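You operate a simulated robot arm through the tools that you are given. There is no shell and no other tool. Be economical: measure what you need, move in short steps, check, and stop when the job is done.

You are at the controls of a simulated robot arm. One attempt, no reset.

TASK
Set the tray's blue-label lamp base in the holder and coat its top from the orange pot.
Fine: use the blue brush, put it back in its dish and close the pot. Set down upright: blue brush. A coat counts when it lies all over at full strength: go over it till it gets no stronger.

Only the result counts: the job must be done as asked and must still hold three seconds after the hand-in. Knocking over, shifting, dropping, spilling or breaking anything else fails it.

THE ROBOT
A 6-joint arm with a two-finger parallel gripper, fixed in place. Base frame: the origin is at the foot of the arm, x ahead of it, y to its left, z up; the work surface is at about z = 860. Lengths are in mm, angles in degrees, forces in N, time in s.
With the tool pointing down near the work surface it reaches from about 260 to 680 mm from the base axis. Its first joint turns from -66.0 to 66.0 degrees. Payload 2.9 kg.
Tool frame: the origin (TCP) lies between the finger pads and is the grasp point; the fingertips stand 30 mm ahead of it; z points along the fingers, y is the line along which they close. Largest opening 110 mm; finger width 20, thickness 10; the body of the gripper, 48 by 112 mm, starts 55 mm behind the TCP.
Orientation is that of the tool frame in the base frame, as a unit quaternion [x, y, z, w]. With the fingers straight down and closing along the base's y, the tool's x points along the base's -x, its y along +y and its z along -z.

THE INTERFACE
- The arm moves only by the tool arm_command. Its argument "increments" is a list of rows, each a list of 7 numbers: the turn, a rotation vector about the base's x, y, z in units of 90 degrees (1.0 is 90 degrees), then the shift along the base's x, y, z in units of 400 mm (1.0 is 400 mm), then the finger opening in mm, from 0 to 110. In form: [[rx, ry, rz, dx, dy, dz, gripper], ...]. A call has 1 to 8 rows; each row is the pose to reach, as a shift and turn from the pose commanded when the call began. A call with a number of a shift or a turn outside -1 to 1 is refused whole. Each row takes 0.2 s and may step no farther than 50 mm and 8.6 degrees from the row before; otherwise, or with a gripper value out of range, the whole call is refused. A pose out of reach is approached as far as the arm can. The call stops where the force on the tool passes 70 N (or 10 N more than at its start, if that is more) or the arm is blocked; 0.2 s more then pass. Each finger travels about 108 mm/s and halts on what it meets, pressing with about 20 N; the grip force reading is that of the motor and also rises with nothing between the fingers. The clock runs only during rows and for 0.2 s after the last one: add rows that repeat a pose to give the fingers time. The reply holds the time, the measured pose of the TCP, the force on the tool along the base axes, the opening and the grip force, in the units named above and with some noise, with the torque about the TCP (base axes, N m) and any sound that the robot's microphone picked up.
- Cameras (640 x 400 px; columns grow to the right, rows downward): "scene" is fixed at [94.8, 459, 1386.9]; the picture's right is [-0.54, -0.84, 0.00], its down [-0.54, 0.35, -0.77] and it looks along [0.64, -0.42, -0.64] (base axes); focal length 259 px, centre (320, 200). "wrist" rides on the gripper at [72, 17, -103] in the tool frame; the picture's right is [-0.23, 0.97, 0.00], its down [-0.76, -0.18, -0.62] and it looks along [-0.61, -0.14, 0.78] (tool axes); focal length 222 px, centre (320, 200). There is no depth. A picture from a camera that has moved, and an enlarged one, comes with that camera's place and axes in the base frame and with its lens. The place of the scene camera against the robot may be out by one fixed shift of up to 18 mm in any direction.
- get_image(camera): a new picture of that camera. The clock stands still meanwhile.
- inspect(camera, box): a new picture of the part [left, top, right, bottom] of that camera's present view, enlarged. The clock stands still meanwhile.
- sign_off(): hands the job in; it is judged then, once.

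Go step by step. Nothing tells you positions but the pictures and the camera data: compare them with the known pose of the tool, close in by small moves and look again before you grip or let go. The budget is 120 turns and 64 pictures, counting those below and the enlarged ones. Unless the task says otherwise, let go and move clear before handing in.

The tools are called after "Emit:" as a command line: name --pt "numbers of a row" for each row, then --argument value for the rest, lists and objects as JSON in quotes. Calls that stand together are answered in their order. arm_command: Moves the arm, as the interface text tells. Its arguments: {"type":"object","properties":{"increments":{"type":"array","items":{"type":"array","items":{"type":"number"}}}},"required":["increments"]} The other tools are called the same way: get_image (camera) takes a picture; inspect (camera, box) takes an enlarged picture of a part of a camera's view; sign_off () hands the job in.

At the start:

```text
clock: 0.0
eef_pos: [378.6, 25.3, 1202.6]
tool_rot: [0.0, 1.0, 0.0, 0.0]
contact_force: [0.3, -0.2, -0.3]
ft_torque: [0.02, 0.0, 0.0]
grip_width: 110.0
grasp_force: 0.1
```

scene: 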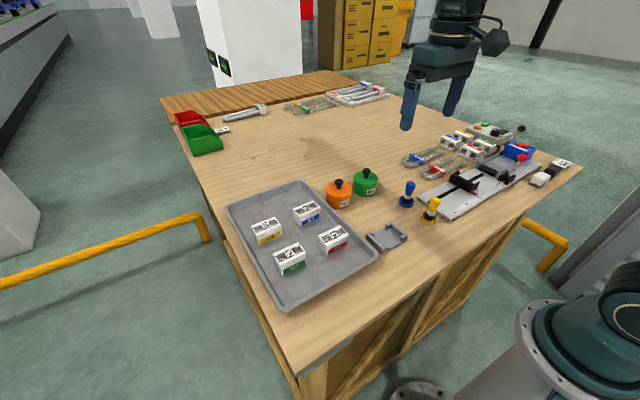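
wrist: 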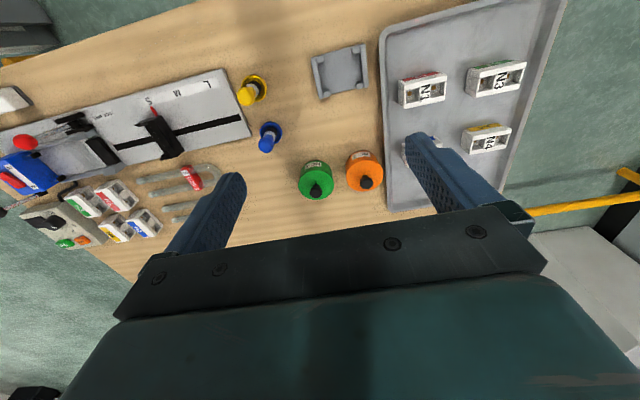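

I see the tray with four labelled bases, an orange and a green pot, blue and yellow brushes in dishes, and a small grey holder. I'll zoom in first.

Emit:
inspect --camera "scene" --box '[220, 160, 460, 310]'

Emit:
inspect --camera "wrist" --box '[220, 30, 540, 230]'

```text
2.67 times, centred on (340, 235) of scene
camera zoom: at [94.8, 459.0, 1386.9], right [-0.54, -0.84, 0.0], down [-0.54, 0.35, -0.77], along [0.64, -0.42, -0.64], focal length 690 px, centre (267, 107)
```

zoom: 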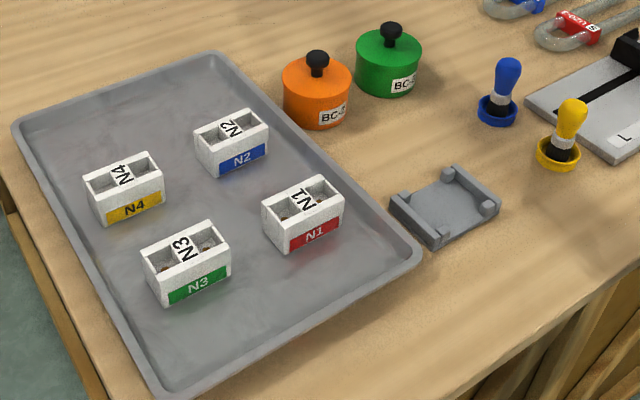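

```text
2.00 times, centred on (380, 130) of wrist
camera zoom: at [307.4, 41.6, 1306.3], right [0.23, 0.97, 0.0], down [0.76, -0.18, 0.62], along [0.61, -0.14, -0.78], focal length 444 px, centre (200, 340)
```

zoom: 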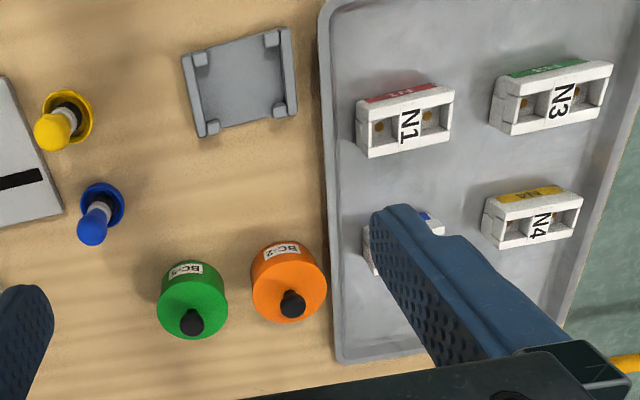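

The holder seems to be near (380, 62) and the N2 (blue) block near (558, 205). I'll move closer for a better view.

Emit:
arm_command --pt "0 0 0 0 0.08 -0.08 110" --pt "0 0 0 0 0.16 -0.16 110" --pt "0 0 0 0 0.24 -0.24 110" --pt "0 0 0 0 0.32 -0.3 110"

Emit:
get_image --camera "wrist"

```text
clock: 1.0
eef_pos: [381.2, 153.9, 1080.2]
tool_rot: [0.0, 1.0, 0.0, 0.0]
contact_force: [0.7, 0.5, 0.0]
ft_torque: [-0.01, 0.04, -0.02]
grip_width: 110.0
grasp_force: 0.0
```

```text
59 pictures are left
camera wrist: at [307.9, 171.1, 1183.9], right [0.23, 0.97, 0.0], down [0.76, -0.18, 0.62], along [0.61, -0.14, -0.78], focal length 222 px, centre (320, 200)
```

wrist: 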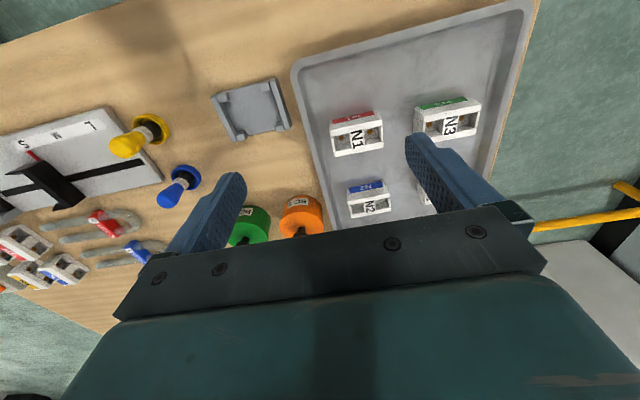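

Emit:
inspect --camera "wrist" --box '[304, 90, 464, 230]'

Emit:
inspect --camera "wrist" --box '[190, 60, 310, 160]'

```text
2.86 times, centred on (384, 160) of wrist
camera zoom: at [307.9, 171.1, 1183.9], right [0.23, 0.97, 0.0], down [0.76, -0.18, 0.62], along [0.61, -0.14, -0.78], focal length 635 px, centre (137, 314)
```

zoom: 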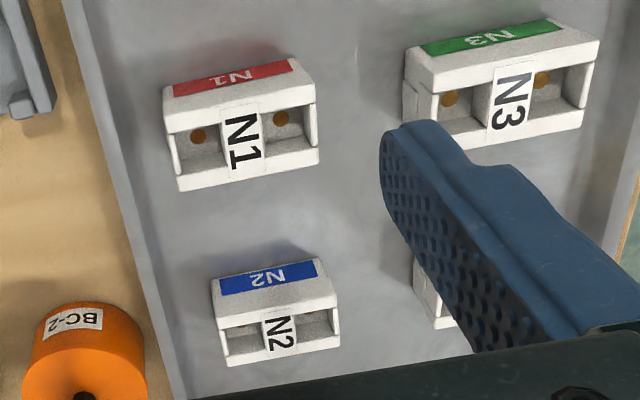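

```text
4.00 times, centred on (250, 110) of wrist
camera zoom: at [307.9, 171.1, 1183.9], right [0.23, 0.97, 0.0], down [0.76, -0.18, 0.62], along [0.61, -0.14, -0.78], focal length 888 px, centre (600, 560)
```

zoom: 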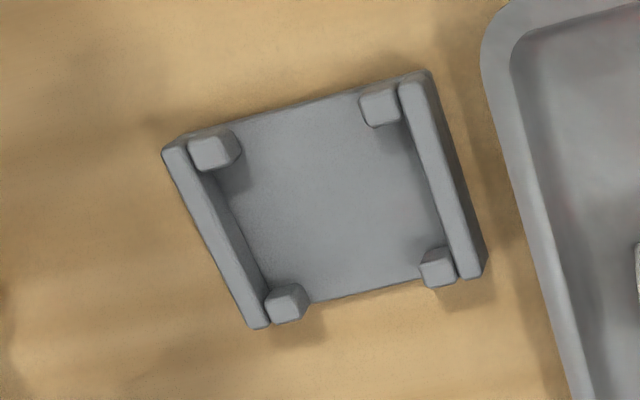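

N2 is about 70×35×42 mm at roughly (560, 198), aligned with y. The holder has end walls and corner posts, centred about (381, 62). I'll turn the gripper 90° so it closes along x, and go above N2.

Emit:
arm_command --pt "0 0 0.09 0.045 0.012 0 110" --pt "0 0 0.18 0.09 0.024 0 110" --pt "0 0 0.27 0.13 0.036 0 110" --pt "0 0 0.36 0.17 0.05 0 110" --pt "0 0 0.45 0.21 0.06 0 110" --pt "0 0 0.54 0.25 0.07 0 110" --pt "0 0 0.63 0.29 0.085 0 110" --pt "0 0 0.72 0.34 0.1 0 110"

Emit:
arm_command --pt "0 0 0.09 0.04 0.004 -0.04 110" --pt "0 0 0.18 0.08 0.008 -0.08 110" --pt "0 0 0.28 0.115 0.012 -0.12 110"

Emit:
get_image --camera "wrist"

```text
clock: 2.8
eef_pos: [516.0, 192.6, 1081.8]
tool_rot: [-0.537, 0.844, 0.0, 0.0]
contact_force: [0.4, 0.2, -0.1]
ft_torque: [-0.03, 0.0, -0.03]
grip_width: 110.1
grasp_force: 0.1
```

```text
refused: row 3 steps farther than a row can; nothing moved
```

```text
56 pictures are left
camera wrist: at [470.4, 134.6, 1185.5], right [-0.79, 0.62, 0.0], down [0.48, 0.61, 0.62], along [0.39, 0.49, -0.78], focal length 222 px, centre (320, 200)
```

wrist: 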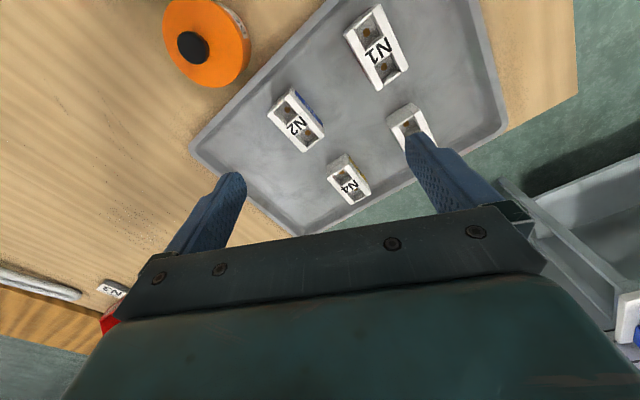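

The last call was refused for too large a turn; I'll finish the turn in smaller steps.

Emit:
arm_command --pt "0 0 0.07 0.03 0.004 -0.04 110" --pt "0 0 0.14 0.06 0.006 -0.08 110" --pt "0 0 0.21 0.09 0.008 -0.11 110" --pt "0 0 0.28 0.11 0.012 -0.14 110"

Emit:
get_image --camera "wrist"

```text
clock: 3.8
eef_pos: [558.8, 197.0, 1025.3]
tool_rot: [0.708, -0.706, -0.001, 0.0]
contact_force: [0.8, -0.3, 0.4]
ft_torque: [0.01, 0.02, -0.01]
grip_width: 109.7
grasp_force: 0.0
```

```text
55 pictures are left
camera wrist: at [543.8, 124.7, 1129.1], right [-0.97, 0.23, 0.0], down [0.18, 0.76, 0.62], along [0.14, 0.61, -0.78], focal length 222 px, centre (320, 200)
```

wrist: 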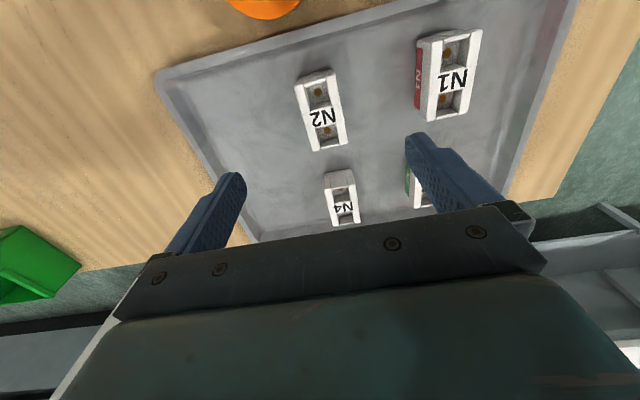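

Emit:
inspect --camera "wrist" --box '[272, 55, 368, 175]'

```text
3.33 times, centred on (320, 115) of wrist
camera zoom: at [543.8, 124.7, 1129.1], right [-0.97, 0.23, 0.0], down [0.18, 0.76, 0.62], along [0.14, 0.61, -0.78], focal length 740 px, centre (320, 483)
```

zoom: 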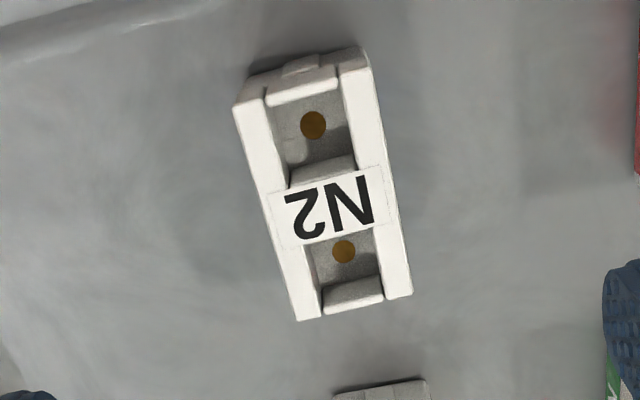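

N2's top centre is at about (557, 198), nearly square with the gripper. Going down around it with the fingers open.

Emit:
arm_command --pt "0 0 0 -0.004 0 -0.1 90" --pt "0 0 0 -0.004 0 -0.2 80" --pt "0 0 0 -0.004 0 -0.26 70" --pt "0 0 0 -0.004 0 -0.314 60"

Emit:
get_image --camera "wrist"

Emit:
inspect --camera "scene" --box '[240, 130, 400, 260]'

```text
clock: 4.8
eef_pos: [556.6, 198.3, 900.2]
tool_rot: [-0.707, 0.708, 0.0, 0.0]
contact_force: [0.2, 0.5, 0.1]
ft_torque: [-0.01, 0.02, -0.02]
grip_width: 59.9
grasp_force: 0.0
```

```text
53 pictures are left
camera wrist: at [541.0, 126.5, 1004.2], right [-0.97, 0.23, 0.0], down [0.18, 0.76, 0.62], along [0.14, 0.61, -0.78], focal length 222 px, centre (320, 200)
```

wrist: 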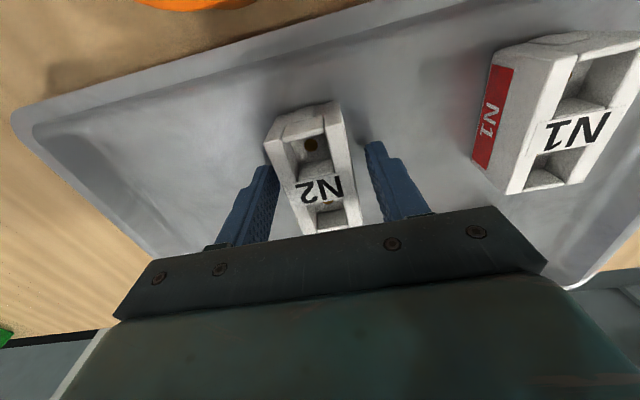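

```text
3.08 times, centred on (320, 195) of scene
camera zoom: at [94.8, 459.0, 1386.9], right [-0.54, -0.84, 0.0], down [-0.54, 0.35, -0.77], along [0.64, -0.42, -0.64], focal length 796 px, centre (320, 215)
```

zoom: 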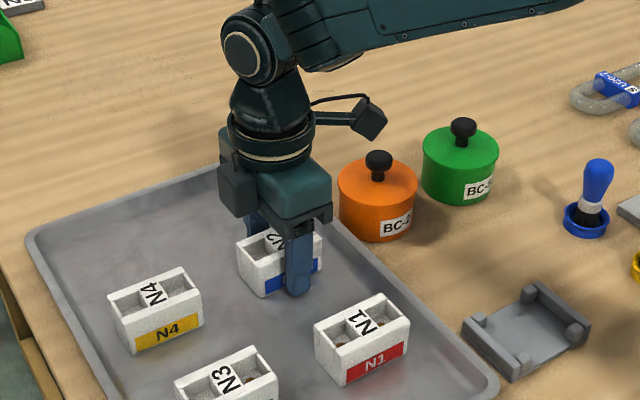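

The fingers straddle N2; closing and lifting slightly.

Emit:
arm_command --pt "0 0 0 0 0 0 30" --pt "0 0 0 0 0 0 30" --pt "0 0 0 0 0 0 30"

Emit:
arm_command --pt "0 0 0 0 0 0.04 30" --pt "0 0 0 0 0 0.12 30" --pt "0 0 0 0 0 0.24 30"

Emit:
get_image --camera "wrist"

```text
clock: 5.6
eef_pos: [557.8, 198.9, 901.2]
tool_rot: [0.707, -0.707, 0.0, 0.0]
contact_force: [0.5, -0.2, 0.5]
ft_torque: [-0.04, -0.01, -0.02]
grip_width: 39.6
grasp_force: 19.9
```

```text
clock: 6.4
eef_pos: [558.2, 197.9, 995.5]
tool_rot: [-0.707, 0.707, 0.0, 0.0]
contact_force: [0.1, -0.3, -0.1]
ft_torque: [0.0, 0.0, -0.02]
grip_width: 39.6
grasp_force: 19.9
```

```text
51 pictures are left
camera wrist: at [542.1, 126.4, 1099.1], right [-0.97, 0.23, 0.0], down [0.18, 0.76, 0.62], along [0.14, 0.61, -0.78], focal length 222 px, centre (320, 200)
```

wrist: 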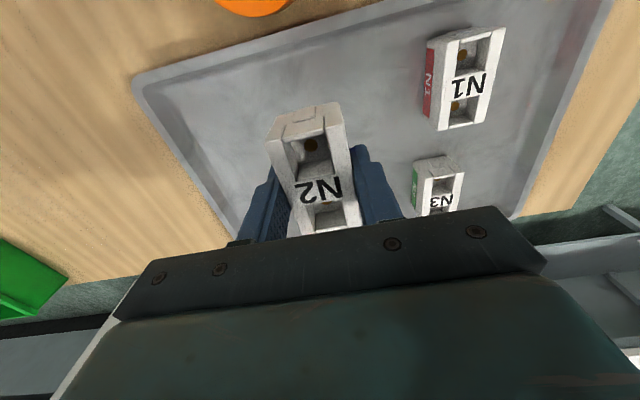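

N2 is held. Carrying it over to above the holder.

Emit:
arm_command --pt "0 0 0 -0.07 -0.02 0.07 30" --pt "0 0 0 -0.16 -0.06 0.07 30" --pt "0 0 0 -0.24 -0.12 0.07 30" --pt "0 0 0 -0.32 -0.19 0.07 30" --pt "0 0 0 -0.38 -0.26 0.07 30" --pt "0 0 0 -0.42 -0.32 0.05 30" --pt "0 0 0 -0.44 -0.34 0.0 30"

Emit:
get_image --camera "wrist"

Emit:
inspect --camera "scene" --box '[320, 140, 480, 260]'

```text
clock: 8.0
eef_pos: [380.8, 59.5, 996.4]
tool_rot: [0.707, -0.707, 0.0, 0.0]
contact_force: [-1.3, 0.0, -1.0]
ft_torque: [0.01, -0.01, 0.01]
grip_width: 39.5
grasp_force: 20.4
```

```text
50 pictures are left
camera wrist: at [364.8, -12.6, 1100.3], right [-0.97, 0.23, 0.0], down [0.18, 0.76, 0.62], along [0.14, 0.61, -0.78], focal length 222 px, centre (320, 200)
```

wrist: 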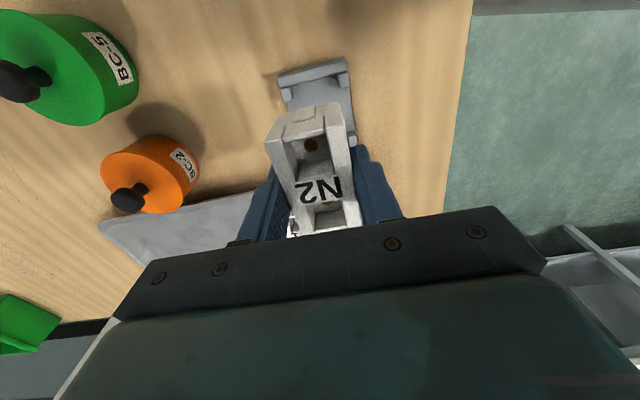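

```text
3.33 times, centred on (400, 200) of scene
camera zoom: at [94.8, 459.0, 1386.9], right [-0.54, -0.84, 0.0], down [-0.54, 0.35, -0.77], along [0.64, -0.42, -0.64], focal length 862 px, centre (53, 200)
```

zoom: 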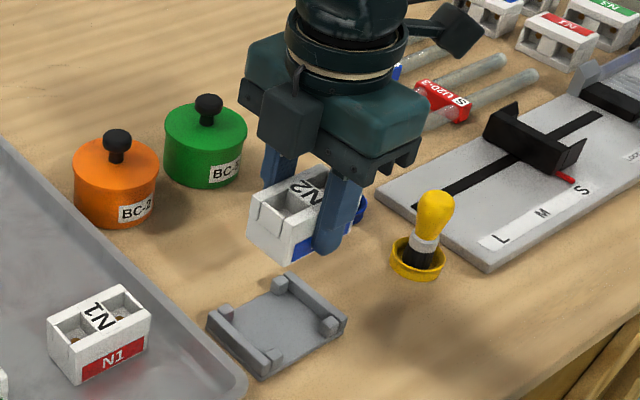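

Emit:
inspect --camera "wrist" --box '[240, 40, 400, 180]'

```text
2.86 times, centred on (320, 110) of wrist
camera zoom: at [364.8, -12.6, 1100.3], right [-0.97, 0.23, 0.0], down [0.18, 0.76, 0.62], along [0.14, 0.61, -0.78], focal length 635 px, centre (320, 457)
```

zoom: 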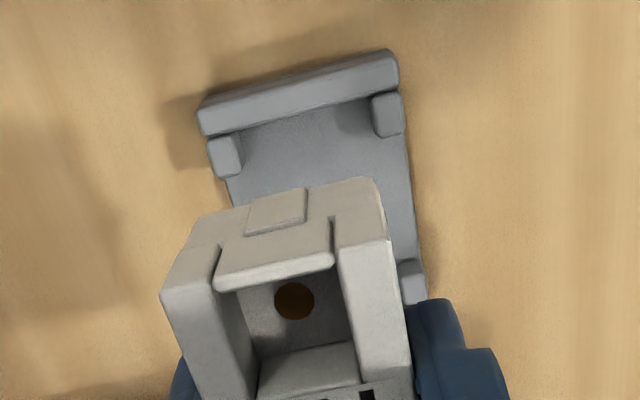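

The block is roughly above the holder; I'll drop to just above the posts, shifting x by −2 mm, and compare again.

Emit:
arm_command --pt "0 0 0 -0.005 0.0 -0.06 30" --pt "0 0 0 -0.005 0.0 -0.12 30" --pt "0 0 0 -0.005 0.0 -0.16 30" --pt "0 0 0 -0.005 0.0 -0.16 30"

Emit:
inspect --camera "wrist" --box '[240, 40, 400, 180]'

Emit:
inspect --camera "scene" --box '[350, 190, 430, 250]'

```text
clock: 9.0
eef_pos: [379.1, 60.8, 932.1]
tool_rot: [-0.707, 0.707, 0.0, 0.0]
contact_force: [0.2, -0.7, -1.0]
ft_torque: [0.0, -0.02, 0.0]
grip_width: 39.8
grasp_force: 20.4
```

```text
2.86 times, centred on (320, 110) of wrist
camera zoom: at [362.6, -11.6, 1035.5], right [-0.97, 0.23, 0.0], down [0.18, 0.76, 0.62], along [0.14, 0.61, -0.78], focal length 635 px, centre (320, 457)
```

zoom: 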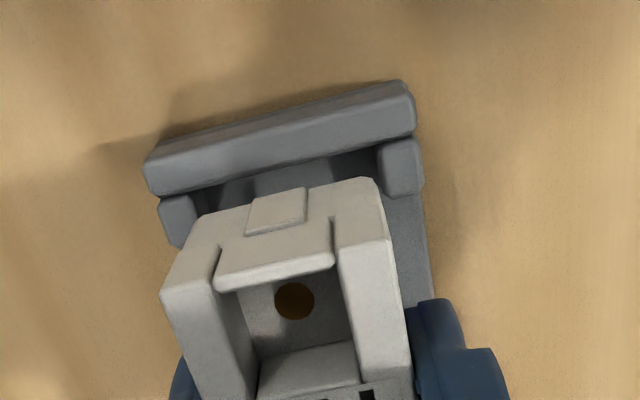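

```text
6.67 times, centred on (390, 220) of scene
camera zoom: at [94.8, 459.0, 1386.9], right [-0.54, -0.84, 0.0], down [-0.54, 0.35, -0.77], along [0.64, -0.42, -0.64], focal length 1724 px, centre (-147, 67)
```

zoom: 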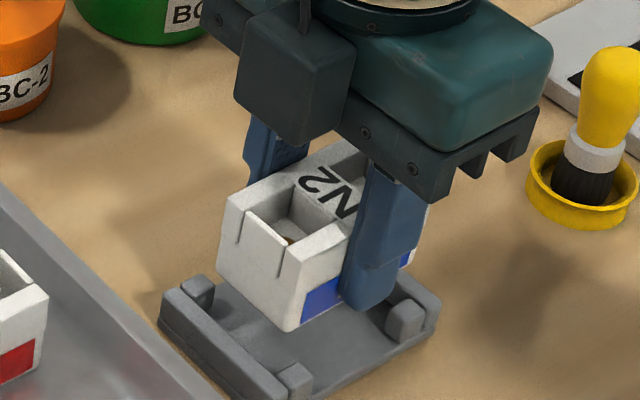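

Emit:
inspect --camera "scene" --box '[364, 206, 412, 246]'

```text
10.00 times, centred on (388, 226) of scene
camera zoom: at [94.8, 459.0, 1386.9], right [-0.54, -0.84, 0.0], down [-0.54, 0.35, -0.77], along [0.64, -0.42, -0.64], focal length 2586 px, centre (-360, -60)
```

zoom: 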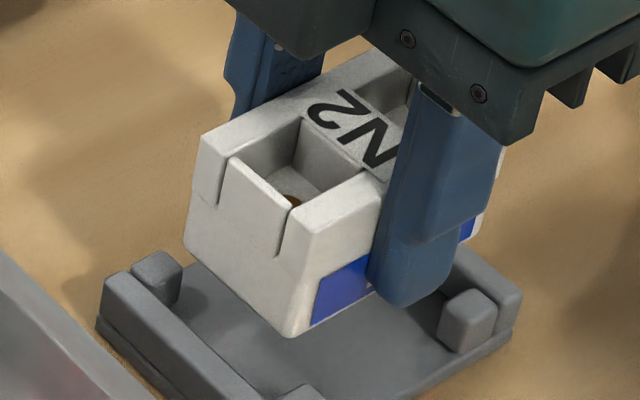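

I'll lower another 8 mm and compare again with close-ups.

Emit:
arm_command --pt "0 0 0 0 0 -0.01 30" --pt "0 0 0 0 0 -0.02 30" --pt "0 0 0 0 0 -0.02 30"

Emit:
inspect --camera "scene" --box '[360, 212, 416, 254]'

Emit:
inspect --camera "wrist" --box '[260, 50, 370, 120]'

```text
clock: 9.8
eef_pos: [379.5, 60.3, 923.0]
tool_rot: [0.707, -0.707, 0.0, 0.0]
contact_force: [0.7, -0.1, -1.2]
ft_torque: [0.05, 0.0, 0.0]
grip_width: 39.6
grasp_force: 20.1
```

```text
9.52 times, centred on (388, 233) of scene
camera zoom: at [94.8, 459.0, 1386.9], right [-0.54, -0.84, 0.0], down [-0.54, 0.35, -0.77], along [0.64, -0.42, -0.64], focal length 2463 px, centre (-328, -114)
```

zoom: 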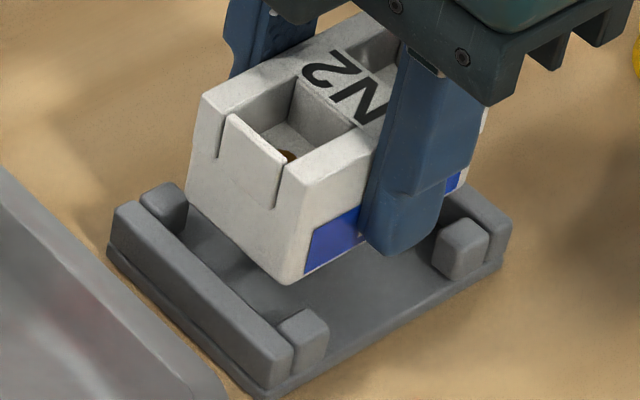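

```text
5.71 times, centred on (315, 85) of wrist
camera zoom: at [362.8, -11.3, 1027.6], right [-0.97, 0.23, 0.0], down [0.18, 0.76, 0.62], along [0.14, 0.61, -0.78], focal length 1269 px, centre (349, 857)
```

zoom: 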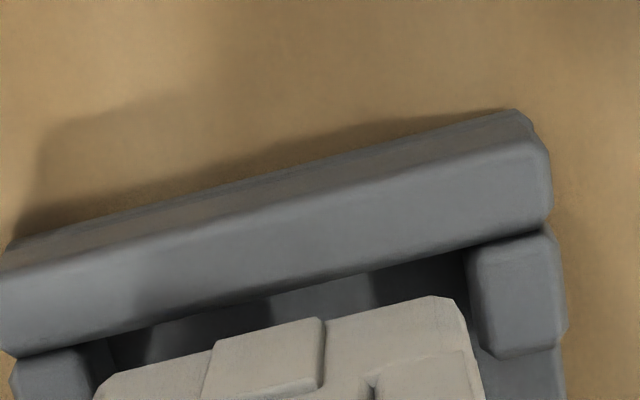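

Both views now agree the block is centred with about 1.5 mm clearance on each side. Lowering it in.

Emit:
arm_command --pt "0 0 0 0 0 -0.0125 30" --pt "0 0 0 0 0 -0.025 30" --pt "0 0 0 0 0 -0.0375 30" --pt "0 0 0 0 0 -0.05 30" --pt "0 0 0 0 0 -0.05 30"

Emit:
inspect --camera "scene" --box '[360, 212, 416, 254]'

```text
clock: 11.0
eef_pos: [378.7, 61.4, 905.9]
tool_rot: [-0.707, 0.707, 0.0, 0.0]
contact_force: [-0.6, -0.5, -0.5]
ft_torque: [0.0, -0.01, -0.02]
grip_width: 39.5
grasp_force: 20.3
```

```text
9.52 times, centred on (388, 233) of scene
camera zoom: at [94.8, 459.0, 1386.9], right [-0.54, -0.84, 0.0], down [-0.54, 0.35, -0.77], along [0.64, -0.42, -0.64], focal length 2463 px, centre (-328, -114)
```

zoom: 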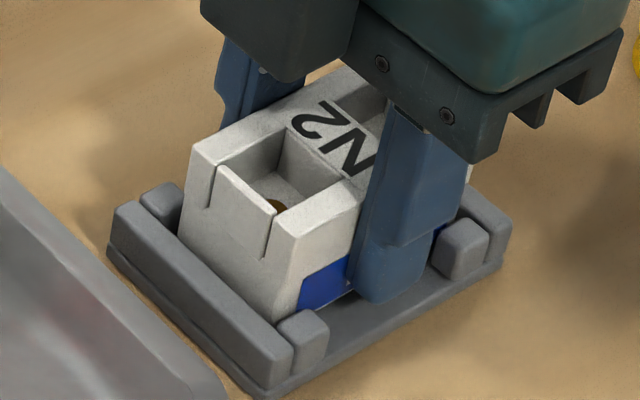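

Going in cleanly. Lowering in small steps until it touches the floor.

Emit:
arm_command --pt "0 0 0 0 0 -0.005 30" --pt "0 0 0 0 0 -0.01 30" --pt "0 0 0 0 0 -0.01 30"

Emit:
arm_command --pt "0 0 0 0 0 -0.004 30" --pt "0 0 0 0 0 -0.004 30"

Emit:
inspect --camera "scene" --box '[360, 212, 416, 254]'

```text
clock: 11.8
eef_pos: [380.2, 60.3, 902.4]
tool_rot: [-0.707, 0.707, -0.002, 0.0]
contact_force: [-3.2, -0.7, 15.6]
ft_torque: [-0.02, 0.14, 0.05]
grip_width: 39.9
grasp_force: 19.6
```

```text
clock: 12.4
eef_pos: [380.5, 60.5, 899.2]
tool_rot: [-0.707, 0.708, 0.0, 0.0]
contact_force: [-1.8, 0.2, 15.4]
ft_torque: [0.01, 0.06, -0.05]
grip_width: 39.9
grasp_force: 20.3
```

```text
9.52 times, centred on (388, 233) of scene
camera zoom: at [94.6, 459.0, 1386.9], right [-0.54, -0.84, 0.0], down [-0.54, 0.35, -0.77], along [0.64, -0.42, -0.64], focal length 2463 px, centre (-328, -114)
```

zoom: 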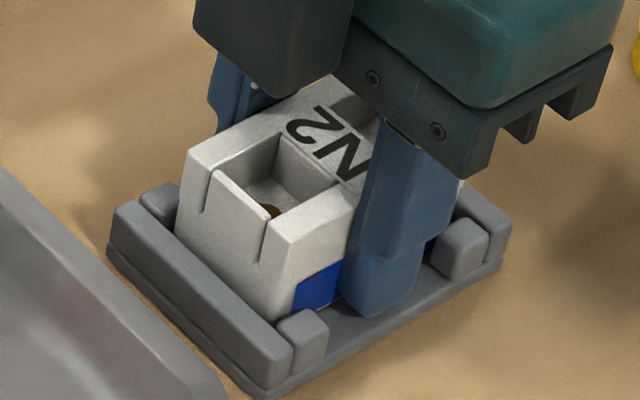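

Contact at about z 903 – it's seated. Opening and rising.

Emit:
arm_command --pt "0 0 0 0 0 0.004 50" --pt "0 0 0 0 0 0.004 62" --pt "0 0 0 0 0 0.08 62" --pt "0 0 0 0 0 0.18 62" --pt "0 0 0 0 0 0.28 80"

Emit:
inspect --camera "wrist" --box '[240, 40, 400, 220]'

Emit:
inspect --camera "scene" --box '[360, 212, 416, 254]'

```text
clock: 13.6
eef_pos: [380.1, 60.4, 1011.9]
tool_rot: [0.707, -0.707, 0.0, 0.0]
contact_force: [0.5, 0.0, 0.4]
ft_torque: [0.0, -0.03, -0.02]
grip_width: 79.9
grasp_force: 0.1
```

```text
2.22 times, centred on (320, 130) of wrist
camera zoom: at [364.0, -11.4, 1116.5], right [-0.97, 0.23, 0.0], down [0.18, 0.76, 0.62], along [0.14, 0.61, -0.78], focal length 494 px, centre (320, 356)
```

zoom: 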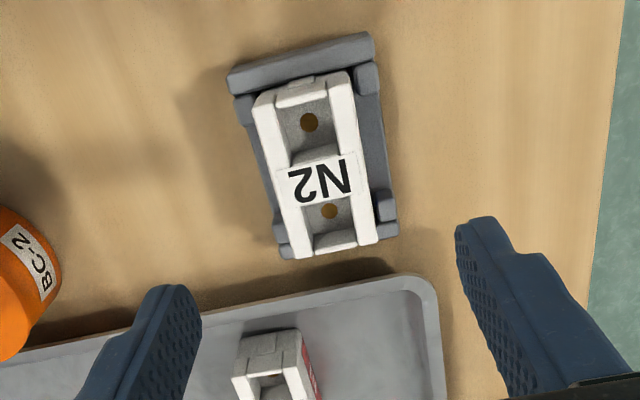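

```text
9.52 times, centred on (388, 233) of scene
camera zoom: at [94.8, 459.0, 1386.9], right [-0.54, -0.84, 0.0], down [-0.54, 0.35, -0.77], along [0.64, -0.42, -0.64], focal length 2463 px, centre (-328, -114)
```

zoom: 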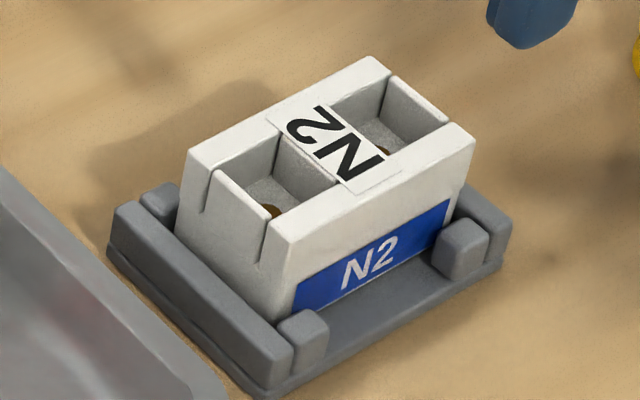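

N2 is seated in the holder, top centre about (379, 60.5, 899). Next, the orange pot at about (577, 78): move above and look at its lid.

Emit:
arm_command --pt "0 0 0 0.1 0.008 0.05 80" --pt "0 0 0 0.2 0.016 0.07 80" --pt "0 0 0 0.3 0.024 0.07 80" --pt "0 0 0 0.4 0.032 0.07 80" --pt "0 0 0 0.495 0.04 0.07 80"

Emit:
get_image --camera "wrist"

Emit:
inspect --camera "scene" --box '[310, 150, 460, 230]'

```text
clock: 14.8
eef_pos: [578.7, 76.7, 1039.4]
tool_rot: [-0.707, 0.707, -0.001, 0.0]
contact_force: [0.4, 0.5, -0.3]
ft_torque: [0.0, 0.01, 0.03]
grip_width: 80.1
grasp_force: 0.0
```

```text
38 pictures are left
camera wrist: at [561.5, 4.3, 1143.3], right [-0.97, 0.23, 0.0], down [0.18, 0.76, 0.62], along [0.14, 0.61, -0.78], focal length 222 px, centre (320, 200)
```

wrist: 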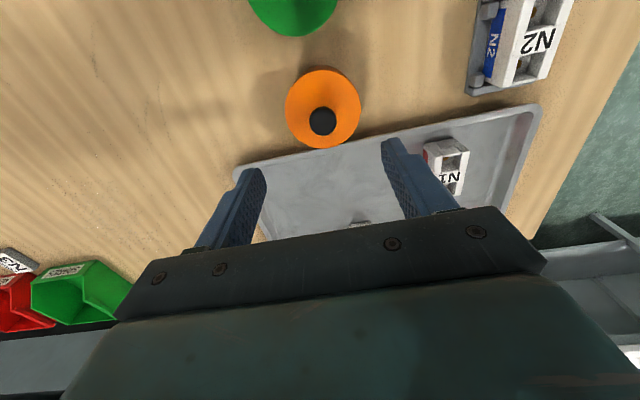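

```text
4.27 times, centred on (385, 190) of scene
camera zoom: at [94.8, 459.0, 1386.9], right [-0.54, -0.84, 0.0], down [-0.54, 0.35, -0.77], along [0.64, -0.42, -0.64], focal length 1103 px, centre (43, 243)
```

zoom: 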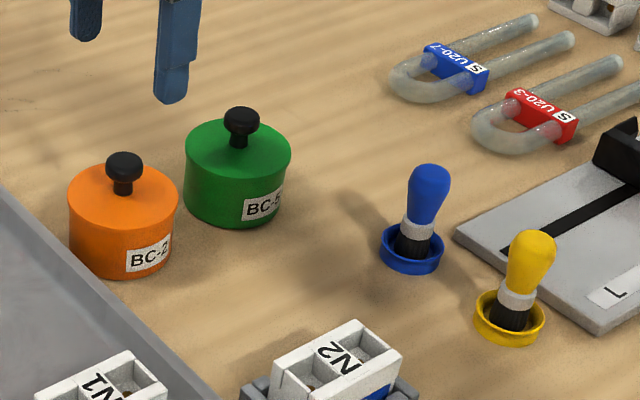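

The pot has a knob: pot top about z 912, knob head about z 933, at (576.5, 79). Descending to take the knob just above the lid.

Emit:
arm_command --pt "0 0 0 -0.002 0.002 -0.1 60" --pt "0 0 0 -0.002 0.002 -0.18 50" --pt "0 0 0 -0.002 0.002 -0.228 50" --pt "0 0 0 -0.002 0.002 -0.228 50"

Emit:
inspect --camera "scene" --box '[300, 140, 400, 220]'

Emit:
inspect --camera "wrist" --box '[220, 60, 420, 240]'

```text
clock: 15.8
eef_pos: [579.6, 76.5, 946.3]
tool_rot: [0.707, -0.707, 0.001, -0.001]
contact_force: [0.5, 0.3, -1.0]
ft_torque: [-0.01, 0.02, 0.01]
grip_width: 50.1
grasp_force: 0.1
```

```text
5.00 times, centred on (350, 180) of scene
camera zoom: at [94.8, 459.0, 1386.9], right [-0.54, -0.84, 0.0], down [-0.54, 0.35, -0.77], along [0.64, -0.42, -0.64], focal length 1293 px, centre (170, 300)
```

zoom: 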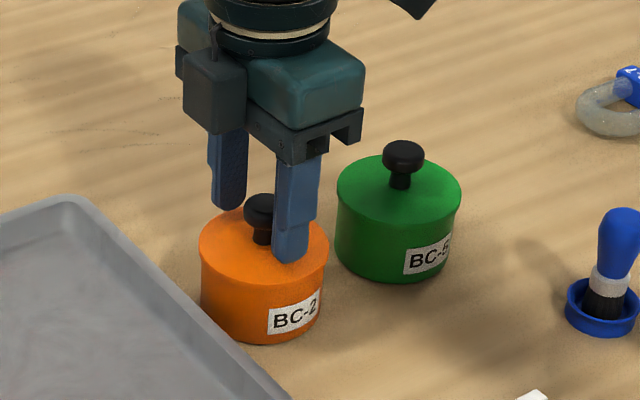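

```text
2.22 times, centred on (320, 150) of wrist
camera zoom: at [562.4, 4.9, 1050.2], right [-0.97, 0.23, 0.0], down [0.18, 0.76, 0.62], along [0.14, 0.61, -0.78], focal length 494 px, centre (320, 311)
```

zoom: 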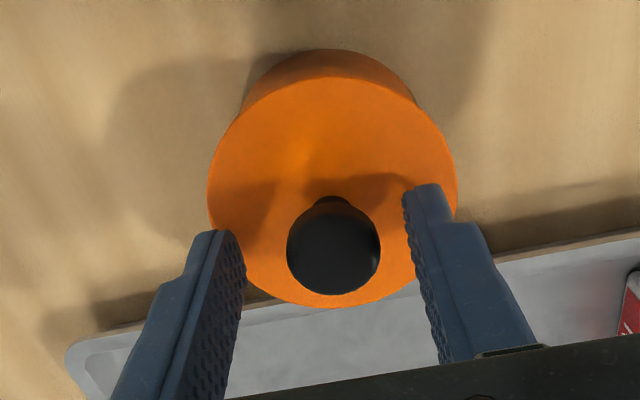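

Triangulating, the knob is nearer (572.5, 75.5). Shifting and gripping.

Emit:
arm_command --pt "0 0 0 -0.009 -0.0075 0.004 50" --pt "0 0 0 -0.009 -0.0075 0.004 50" --pt "0 0 0 -0.009 -0.0075 0.004 35" --pt "0 0 0 -0.009 -0.0075 0.004 15" --pt "0 0 0 -0.009 -0.0075 0.004 15" --pt "0 0 0 -0.009 -0.0075 0.004 15"

Emit:
inspect --camera "wrist" --box '[220, 60, 420, 240]'

```text
clock: 17.2
eef_pos: [574.6, 73.6, 948.5]
tool_rot: [0.708, -0.707, 0.0, 0.0]
contact_force: [0.7, -0.2, 0.0]
ft_torque: [0.01, -0.01, -0.01]
grip_width: 24.8
grasp_force: 19.9
heard: snap
```

```text
2.22 times, centred on (320, 150) of wrist
camera zoom: at [557.8, 2.3, 1052.3], right [-0.97, 0.23, 0.0], down [0.18, 0.76, 0.62], along [0.14, 0.61, -0.78], focal length 494 px, centre (320, 311)
```

zoom: 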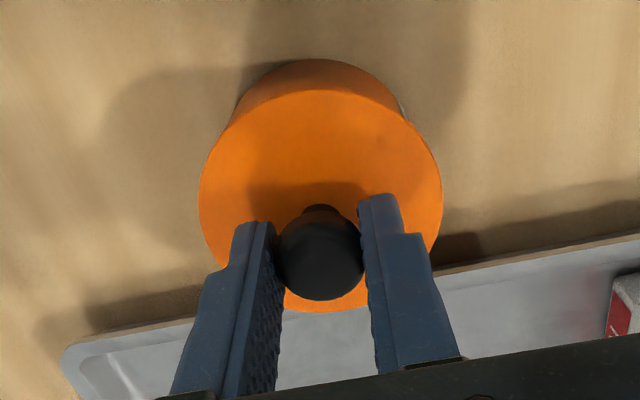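

Knob gripped (24.8 mm; a snap was heard). Lifting gently.

Emit:
arm_command --pt "0 0 0 0 0 0.015 15" --pt "0 0 0 0 0 0.03 15" --pt "0 0 0 0 0 0.06 15" --pt "0 0 0 0 0 0.1 15"

Emit:
inspect --camera "scene" --box '[300, 120, 460, 220]'

```text
clock: 18.2
eef_pos: [573.5, 74.4, 988.8]
tool_rot: [-0.707, 0.707, 0.0, 0.0]
contact_force: [0.5, -0.5, -0.1]
ft_torque: [0.01, 0.02, 0.04]
grip_width: 24.6
grasp_force: 20.4
```

```text
4.00 times, centred on (380, 170) of scene
camera zoom: at [94.8, 459.0, 1386.9], right [-0.54, -0.84, 0.0], down [-0.54, 0.35, -0.77], along [0.64, -0.42, -0.64], focal length 1034 px, centre (80, 320)
```

zoom: 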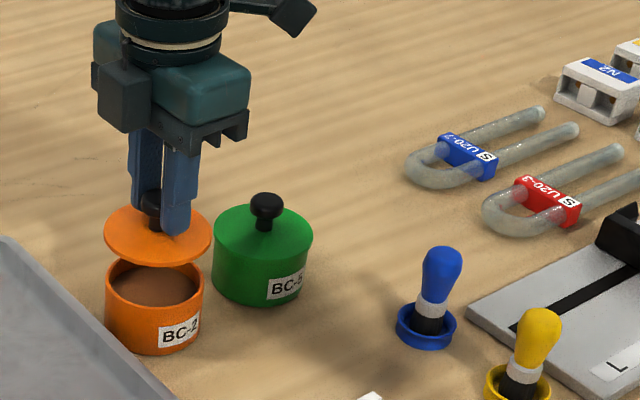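

The lid is off. I'll set it down on the free table around (465, 30).

Emit:
arm_command --pt "0 0 0 -0.09 -0.0 0.0 15" --pt "0 0 0 -0.18 -0.03 0.0 15" --pt "0 0 0 -0.269 -0.08 0.0 15" --pt "0 0 0 -0.269 -0.115 -0.06 15" --pt "0 0 0 -0.269 -0.115 -0.14 15" --pt "0 0 0 -0.269 -0.115 -0.2 15" --pt "0 0 0 -0.269 -0.115 -0.2 15"

Emit:
inspect --camera "scene" --box '[330, 160, 450, 260]'

```text
clock: 19.8
eef_pos: [463.6, 27.0, 909.8]
tool_rot: [-0.707, 0.708, 0.0, 0.001]
contact_force: [0.4, -0.3, -0.6]
ft_torque: [0.01, 0.0, -0.03]
grip_width: 24.5
grasp_force: 20.0
```

```text
4.00 times, centred on (390, 210) of scene
camera zoom: at [94.8, 459.0, 1386.9], right [-0.54, -0.84, 0.0], down [-0.54, 0.35, -0.77], along [0.64, -0.42, -0.64], focal length 1034 px, centre (40, 160)
```

zoom: 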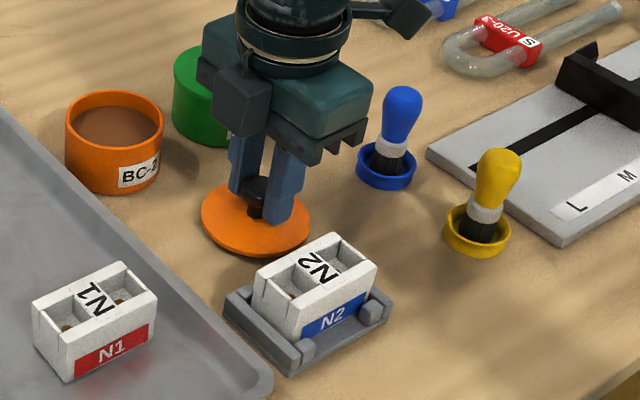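

Lowering in small steps to touch the table.

Emit:
arm_command --pt "0 0 0 0 0 -0.005 15" --pt "0 0 0 0 0 -0.01 15" --pt "0 0 0 0 0 -0.015 15" --pt "0 0 0 0 0 -0.02 15"

Emit:
arm_command --pt "0 0 0 0 0 -0.004 15" --pt "0 0 0 0 0 -0.008 15"

```text
clock: 20.8
eef_pos: [465.1, 28.0, 904.0]
tool_rot: [0.707, -0.707, 0.0, 0.0]
contact_force: [-10.2, -0.1, 25.2]
ft_torque: [0.01, 0.29, -0.01]
grip_width: 24.6
grasp_force: 20.3
```

```text
clock: 21.4
eef_pos: [466.5, 28.3, 901.7]
tool_rot: [-0.707, 0.707, -0.002, 0.003]
contact_force: [-14.0, -0.1, 52.1]
ft_torque: [0.0, 0.72, -0.03]
grip_width: 24.5
grasp_force: 19.5
```

Touchdown around z 904. Relieving the pressure, then releasing and rising.

Emit:
arm_command --pt "0 0 0 0 0 0.012 15" --pt "0 0 0 0 0 0.012 30" --pt "0 0 0 0 0 0.012 45" --pt "0 0 0 0 0 0.012 50" --pt "0 0 0 0 0 0.08 50" --pt "0 0 0 0 0 0.18 50" --pt "0 0 0 0 0 0.29 50" --pt "0 0 0 0 0 0.38 50"

Emit:
get_image --camera "scene"

```text
clock: 23.2
eef_pos: [464.7, 30.2, 1050.0]
tool_rot: [-0.707, 0.707, 0.001, 0.0]
contact_force: [0.3, 0.1, -0.9]
ft_torque: [-0.01, -0.02, -0.01]
grip_width: 49.8
grasp_force: 0.0
```

```text
31 pictures are left
```

scene: 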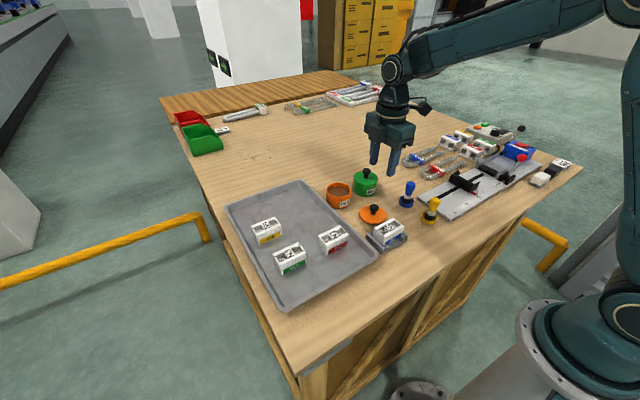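

The lid rests upright on the table. Next the blue brush, near (457, −92): moving above it.

Emit:
arm_command --pt "0 0 0 -0.005 -0.1 0 70" --pt "0 0 0 -0.01 -0.2 0 70" --pt "0 0 0 -0.02 -0.3 0 70" --pt "0 0 0 -0.02 -0.3 -0.02 70"

Emit:
inspect --camera "wrist" --box '[200, 40, 440, 200]'

```text
clock: 24.2
eef_pos: [456.3, -90.0, 1040.7]
tool_rot: [-0.707, 0.707, 0.0, 0.001]
contact_force: [0.9, 0.1, -0.5]
ft_torque: [0.02, -0.03, -0.01]
grip_width: 70.0
grasp_force: 0.1
```

```text
2.50 times, centred on (320, 120) of wrist
camera zoom: at [439.4, -162.5, 1144.7], right [-0.97, 0.23, 0.0], down [0.18, 0.76, 0.62], along [0.14, 0.61, -0.78], focal length 555 px, centre (320, 400)
```

zoom: 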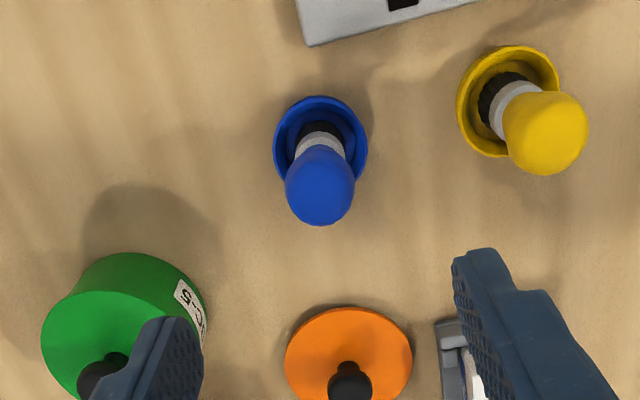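

The brush is at about (455, −95), head about z 927. Moving down around its handle.

Emit:
arm_command --pt "0 0 0 -0.005 -0.0125 -0.08 60" --pt "0 0 0 -0.005 -0.0125 -0.17 55" --pt "0 0 0 -0.005 -0.0125 -0.25 55" --pt "0 0 0 -0.005 -0.0125 -0.31 55" --pt "0 0 0 -0.005 -0.0125 -0.31 55"

Emit:
inspect --camera "wrist" --box '[220, 60, 420, 240]'

Emit:
inspect --camera "scene" --box '[360, 160, 450, 230]'

```text
clock: 25.4
eef_pos: [454.8, -94.8, 916.5]
tool_rot: [-0.707, 0.707, 0.0, 0.0]
contact_force: [-0.2, 0.2, -0.5]
ft_torque: [0.0, -0.03, 0.0]
grip_width: 54.9
grasp_force: 0.2
```

```text
2.22 times, centred on (320, 150) of wrist
camera zoom: at [437.9, -167.4, 1021.2], right [-0.97, 0.23, 0.0], down [0.18, 0.76, 0.62], along [0.14, 0.61, -0.78], focal length 494 px, centre (320, 311)
```

zoom: 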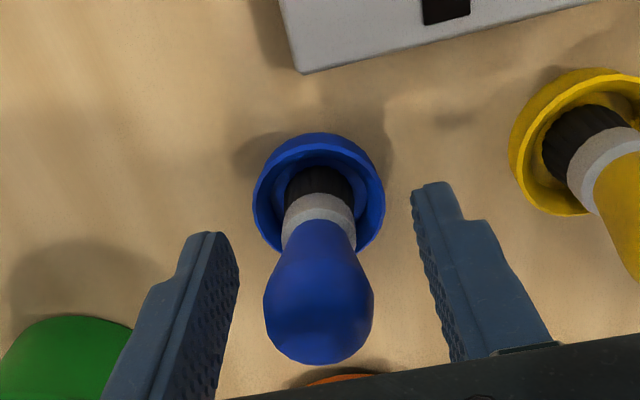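

```text
5.71 times, centred on (405, 195) of scene
camera zoom: at [94.8, 459.0, 1386.9], right [-0.54, -0.84, 0.0], down [-0.54, 0.35, -0.77], along [0.64, -0.42, -0.64], focal length 1478 px, centre (-166, 229)
```

zoom: 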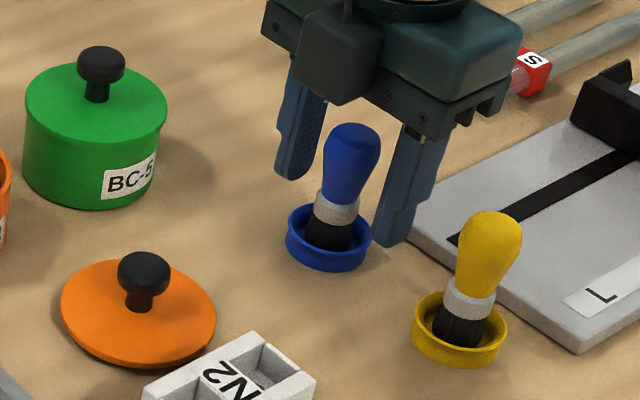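

Well aligned; closing on the handle.

Emit:
arm_command --pt "0 0 0 0 0 0 40" --pt "0 0 0 0 0 0 15" --pt "0 0 0 0 0 0 15" --pt "0 0 0 0 0 0 15"

Emit:
arm_command --pt "0 0 0 0 0 0.02 15" --pt "0 0 0 0 0 0.07 15" --pt "0 0 0 0 0 0.14 15" --pt "0 0 0 0 0 0.2 15"

Emit:
inspect --camera "scene" --box '[360, 130, 480, 220]'

Emit:
inspect --camera "wrist" --box '[220, 60, 420, 240]'

```text
clock: 26.4
eef_pos: [454.4, -95.4, 918.3]
tool_rot: [-0.707, 0.707, 0.0, 0.001]
contact_force: [0.0, 0.4, -0.1]
ft_torque: [-0.03, -0.03, 0.02]
grip_width: 26.5
grasp_force: 20.0
```

```text
clock: 27.4
eef_pos: [455.0, -96.9, 997.8]
tool_rot: [0.707, -0.707, 0.0, 0.0]
contact_force: [-0.4, -0.1, -1.1]
ft_torque: [0.01, -0.01, -0.02]
grip_width: 26.1
grasp_force: 19.8
```

```text
4.44 times, centred on (420, 175) of scene
camera zoom: at [94.8, 459.0, 1386.9], right [-0.54, -0.84, 0.0], down [-0.54, 0.35, -0.77], along [0.64, -0.42, -0.64], focal length 1149 px, centre (-124, 311)
```

zoom: 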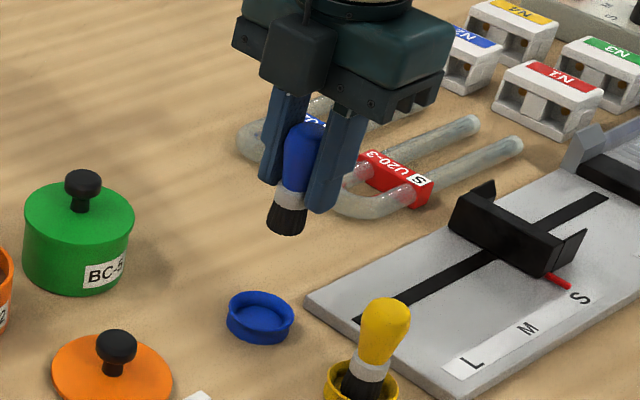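

```text
2.22 times, centred on (320, 150) of wrist
camera zoom: at [438.4, -167.9, 1101.3], right [-0.97, 0.23, 0.0], down [0.18, 0.76, 0.62], along [0.14, 0.61, -0.78], focal length 494 px, centre (320, 311)
```

zoom: 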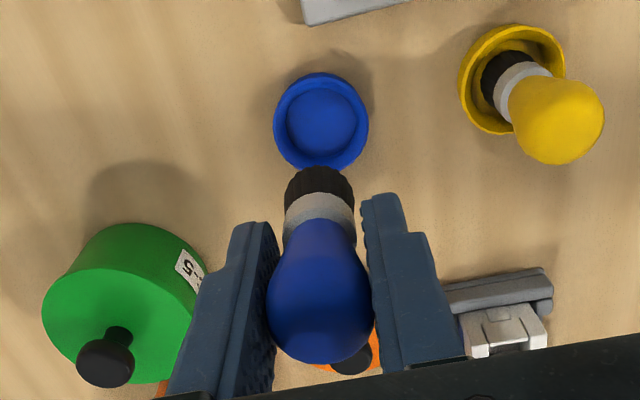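

The brush is held upright. Carrying it high over to the orange pot.

Emit:
arm_command --pt "0 0 0 0 0 0.1 15" --pt "0 0 0 0.06 0.09 0.1 15" --pt "0 0 0 0.12 0.18 0.1 15" --pt "0 0 0 0.18 0.27 0.1 15" --pt "0 0 0 0.24 0.35 0.1 15" --pt "0 0 0 0.294 0.427 0.08 15" --pt "0 0 0 0.294 0.427 0.0 15" --pt "0 0 0 0.294 0.427 -0.06 15"

Emit:
inspect --camera "wrist" --box '[220, 60, 420, 240]'

Emit:
inspect --camera "scene" --box '[300, 140, 400, 220]'

```text
clock: 29.2
eef_pos: [573.7, 76.6, 973.3]
tool_rot: [-0.707, 0.707, 0.0, 0.0]
contact_force: [-1.5, 0.0, 0.2]
ft_torque: [-0.01, -0.02, 0.0]
grip_width: 26.3
grasp_force: 20.1
```

```text
2.22 times, centred on (320, 150) of wrist
camera zoom: at [557.5, 5.1, 1077.5], right [-0.97, 0.23, 0.0], down [0.18, 0.76, 0.62], along [0.14, 0.61, -0.78], focal length 494 px, centre (320, 311)
```

zoom: 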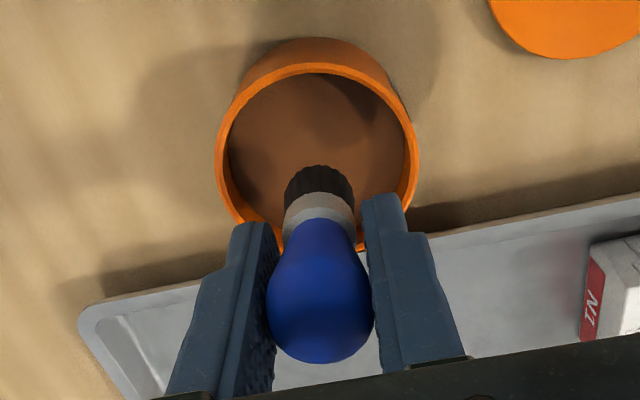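

```text
5.00 times, centred on (350, 180) of scene
camera zoom: at [94.8, 459.0, 1386.9], right [-0.54, -0.84, 0.0], down [-0.54, 0.35, -0.77], along [0.64, -0.42, -0.64], focal length 1293 px, centre (170, 300)
```

zoom: 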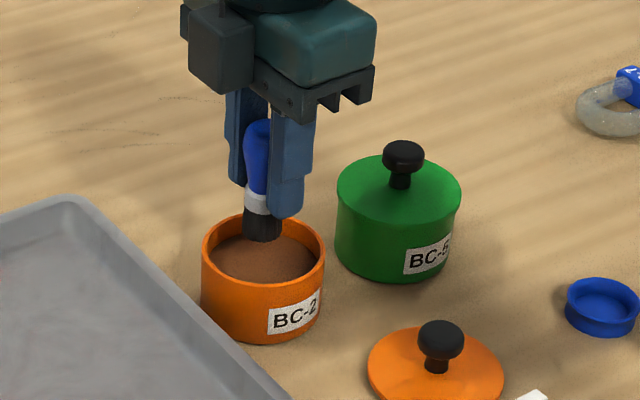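

The brush is over the pot opening. Dipping it.

Emit:
arm_command --pt "0 0 0 0 -0.008 -0.04 15" --pt "0 0 0 0 -0.008 -0.08 15" --pt "0 0 0 0 -0.008 -0.0965 15" --pt "0 0 0 0 -0.008 -0.0965 15" --pt "0 0 0 0 -0.008 -0.0965 15"

Emit:
inspect --camera "scene" --box '[310, 160, 370, 220]'

```text
clock: 30.4
eef_pos: [573.7, 72.5, 936.5]
tool_rot: [-0.707, 0.707, -0.001, 0.001]
contact_force: [2.3, 1.9, 15.6]
ft_torque: [0.02, 0.01, 0.0]
grip_width: 26.4
grasp_force: 19.7
```

```text
6.67 times, centred on (340, 190) of scene
camera zoom: at [94.5, 459.0, 1386.9], right [-0.54, -0.84, 0.0], down [-0.54, 0.35, -0.77], along [0.64, -0.42, -0.64], focal length 1724 px, centre (187, 267)
```

zoom: 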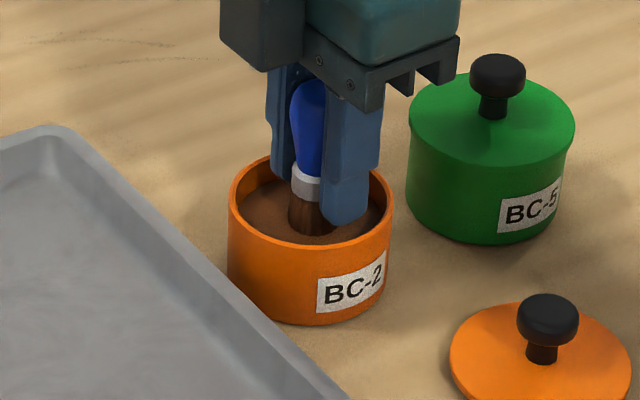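

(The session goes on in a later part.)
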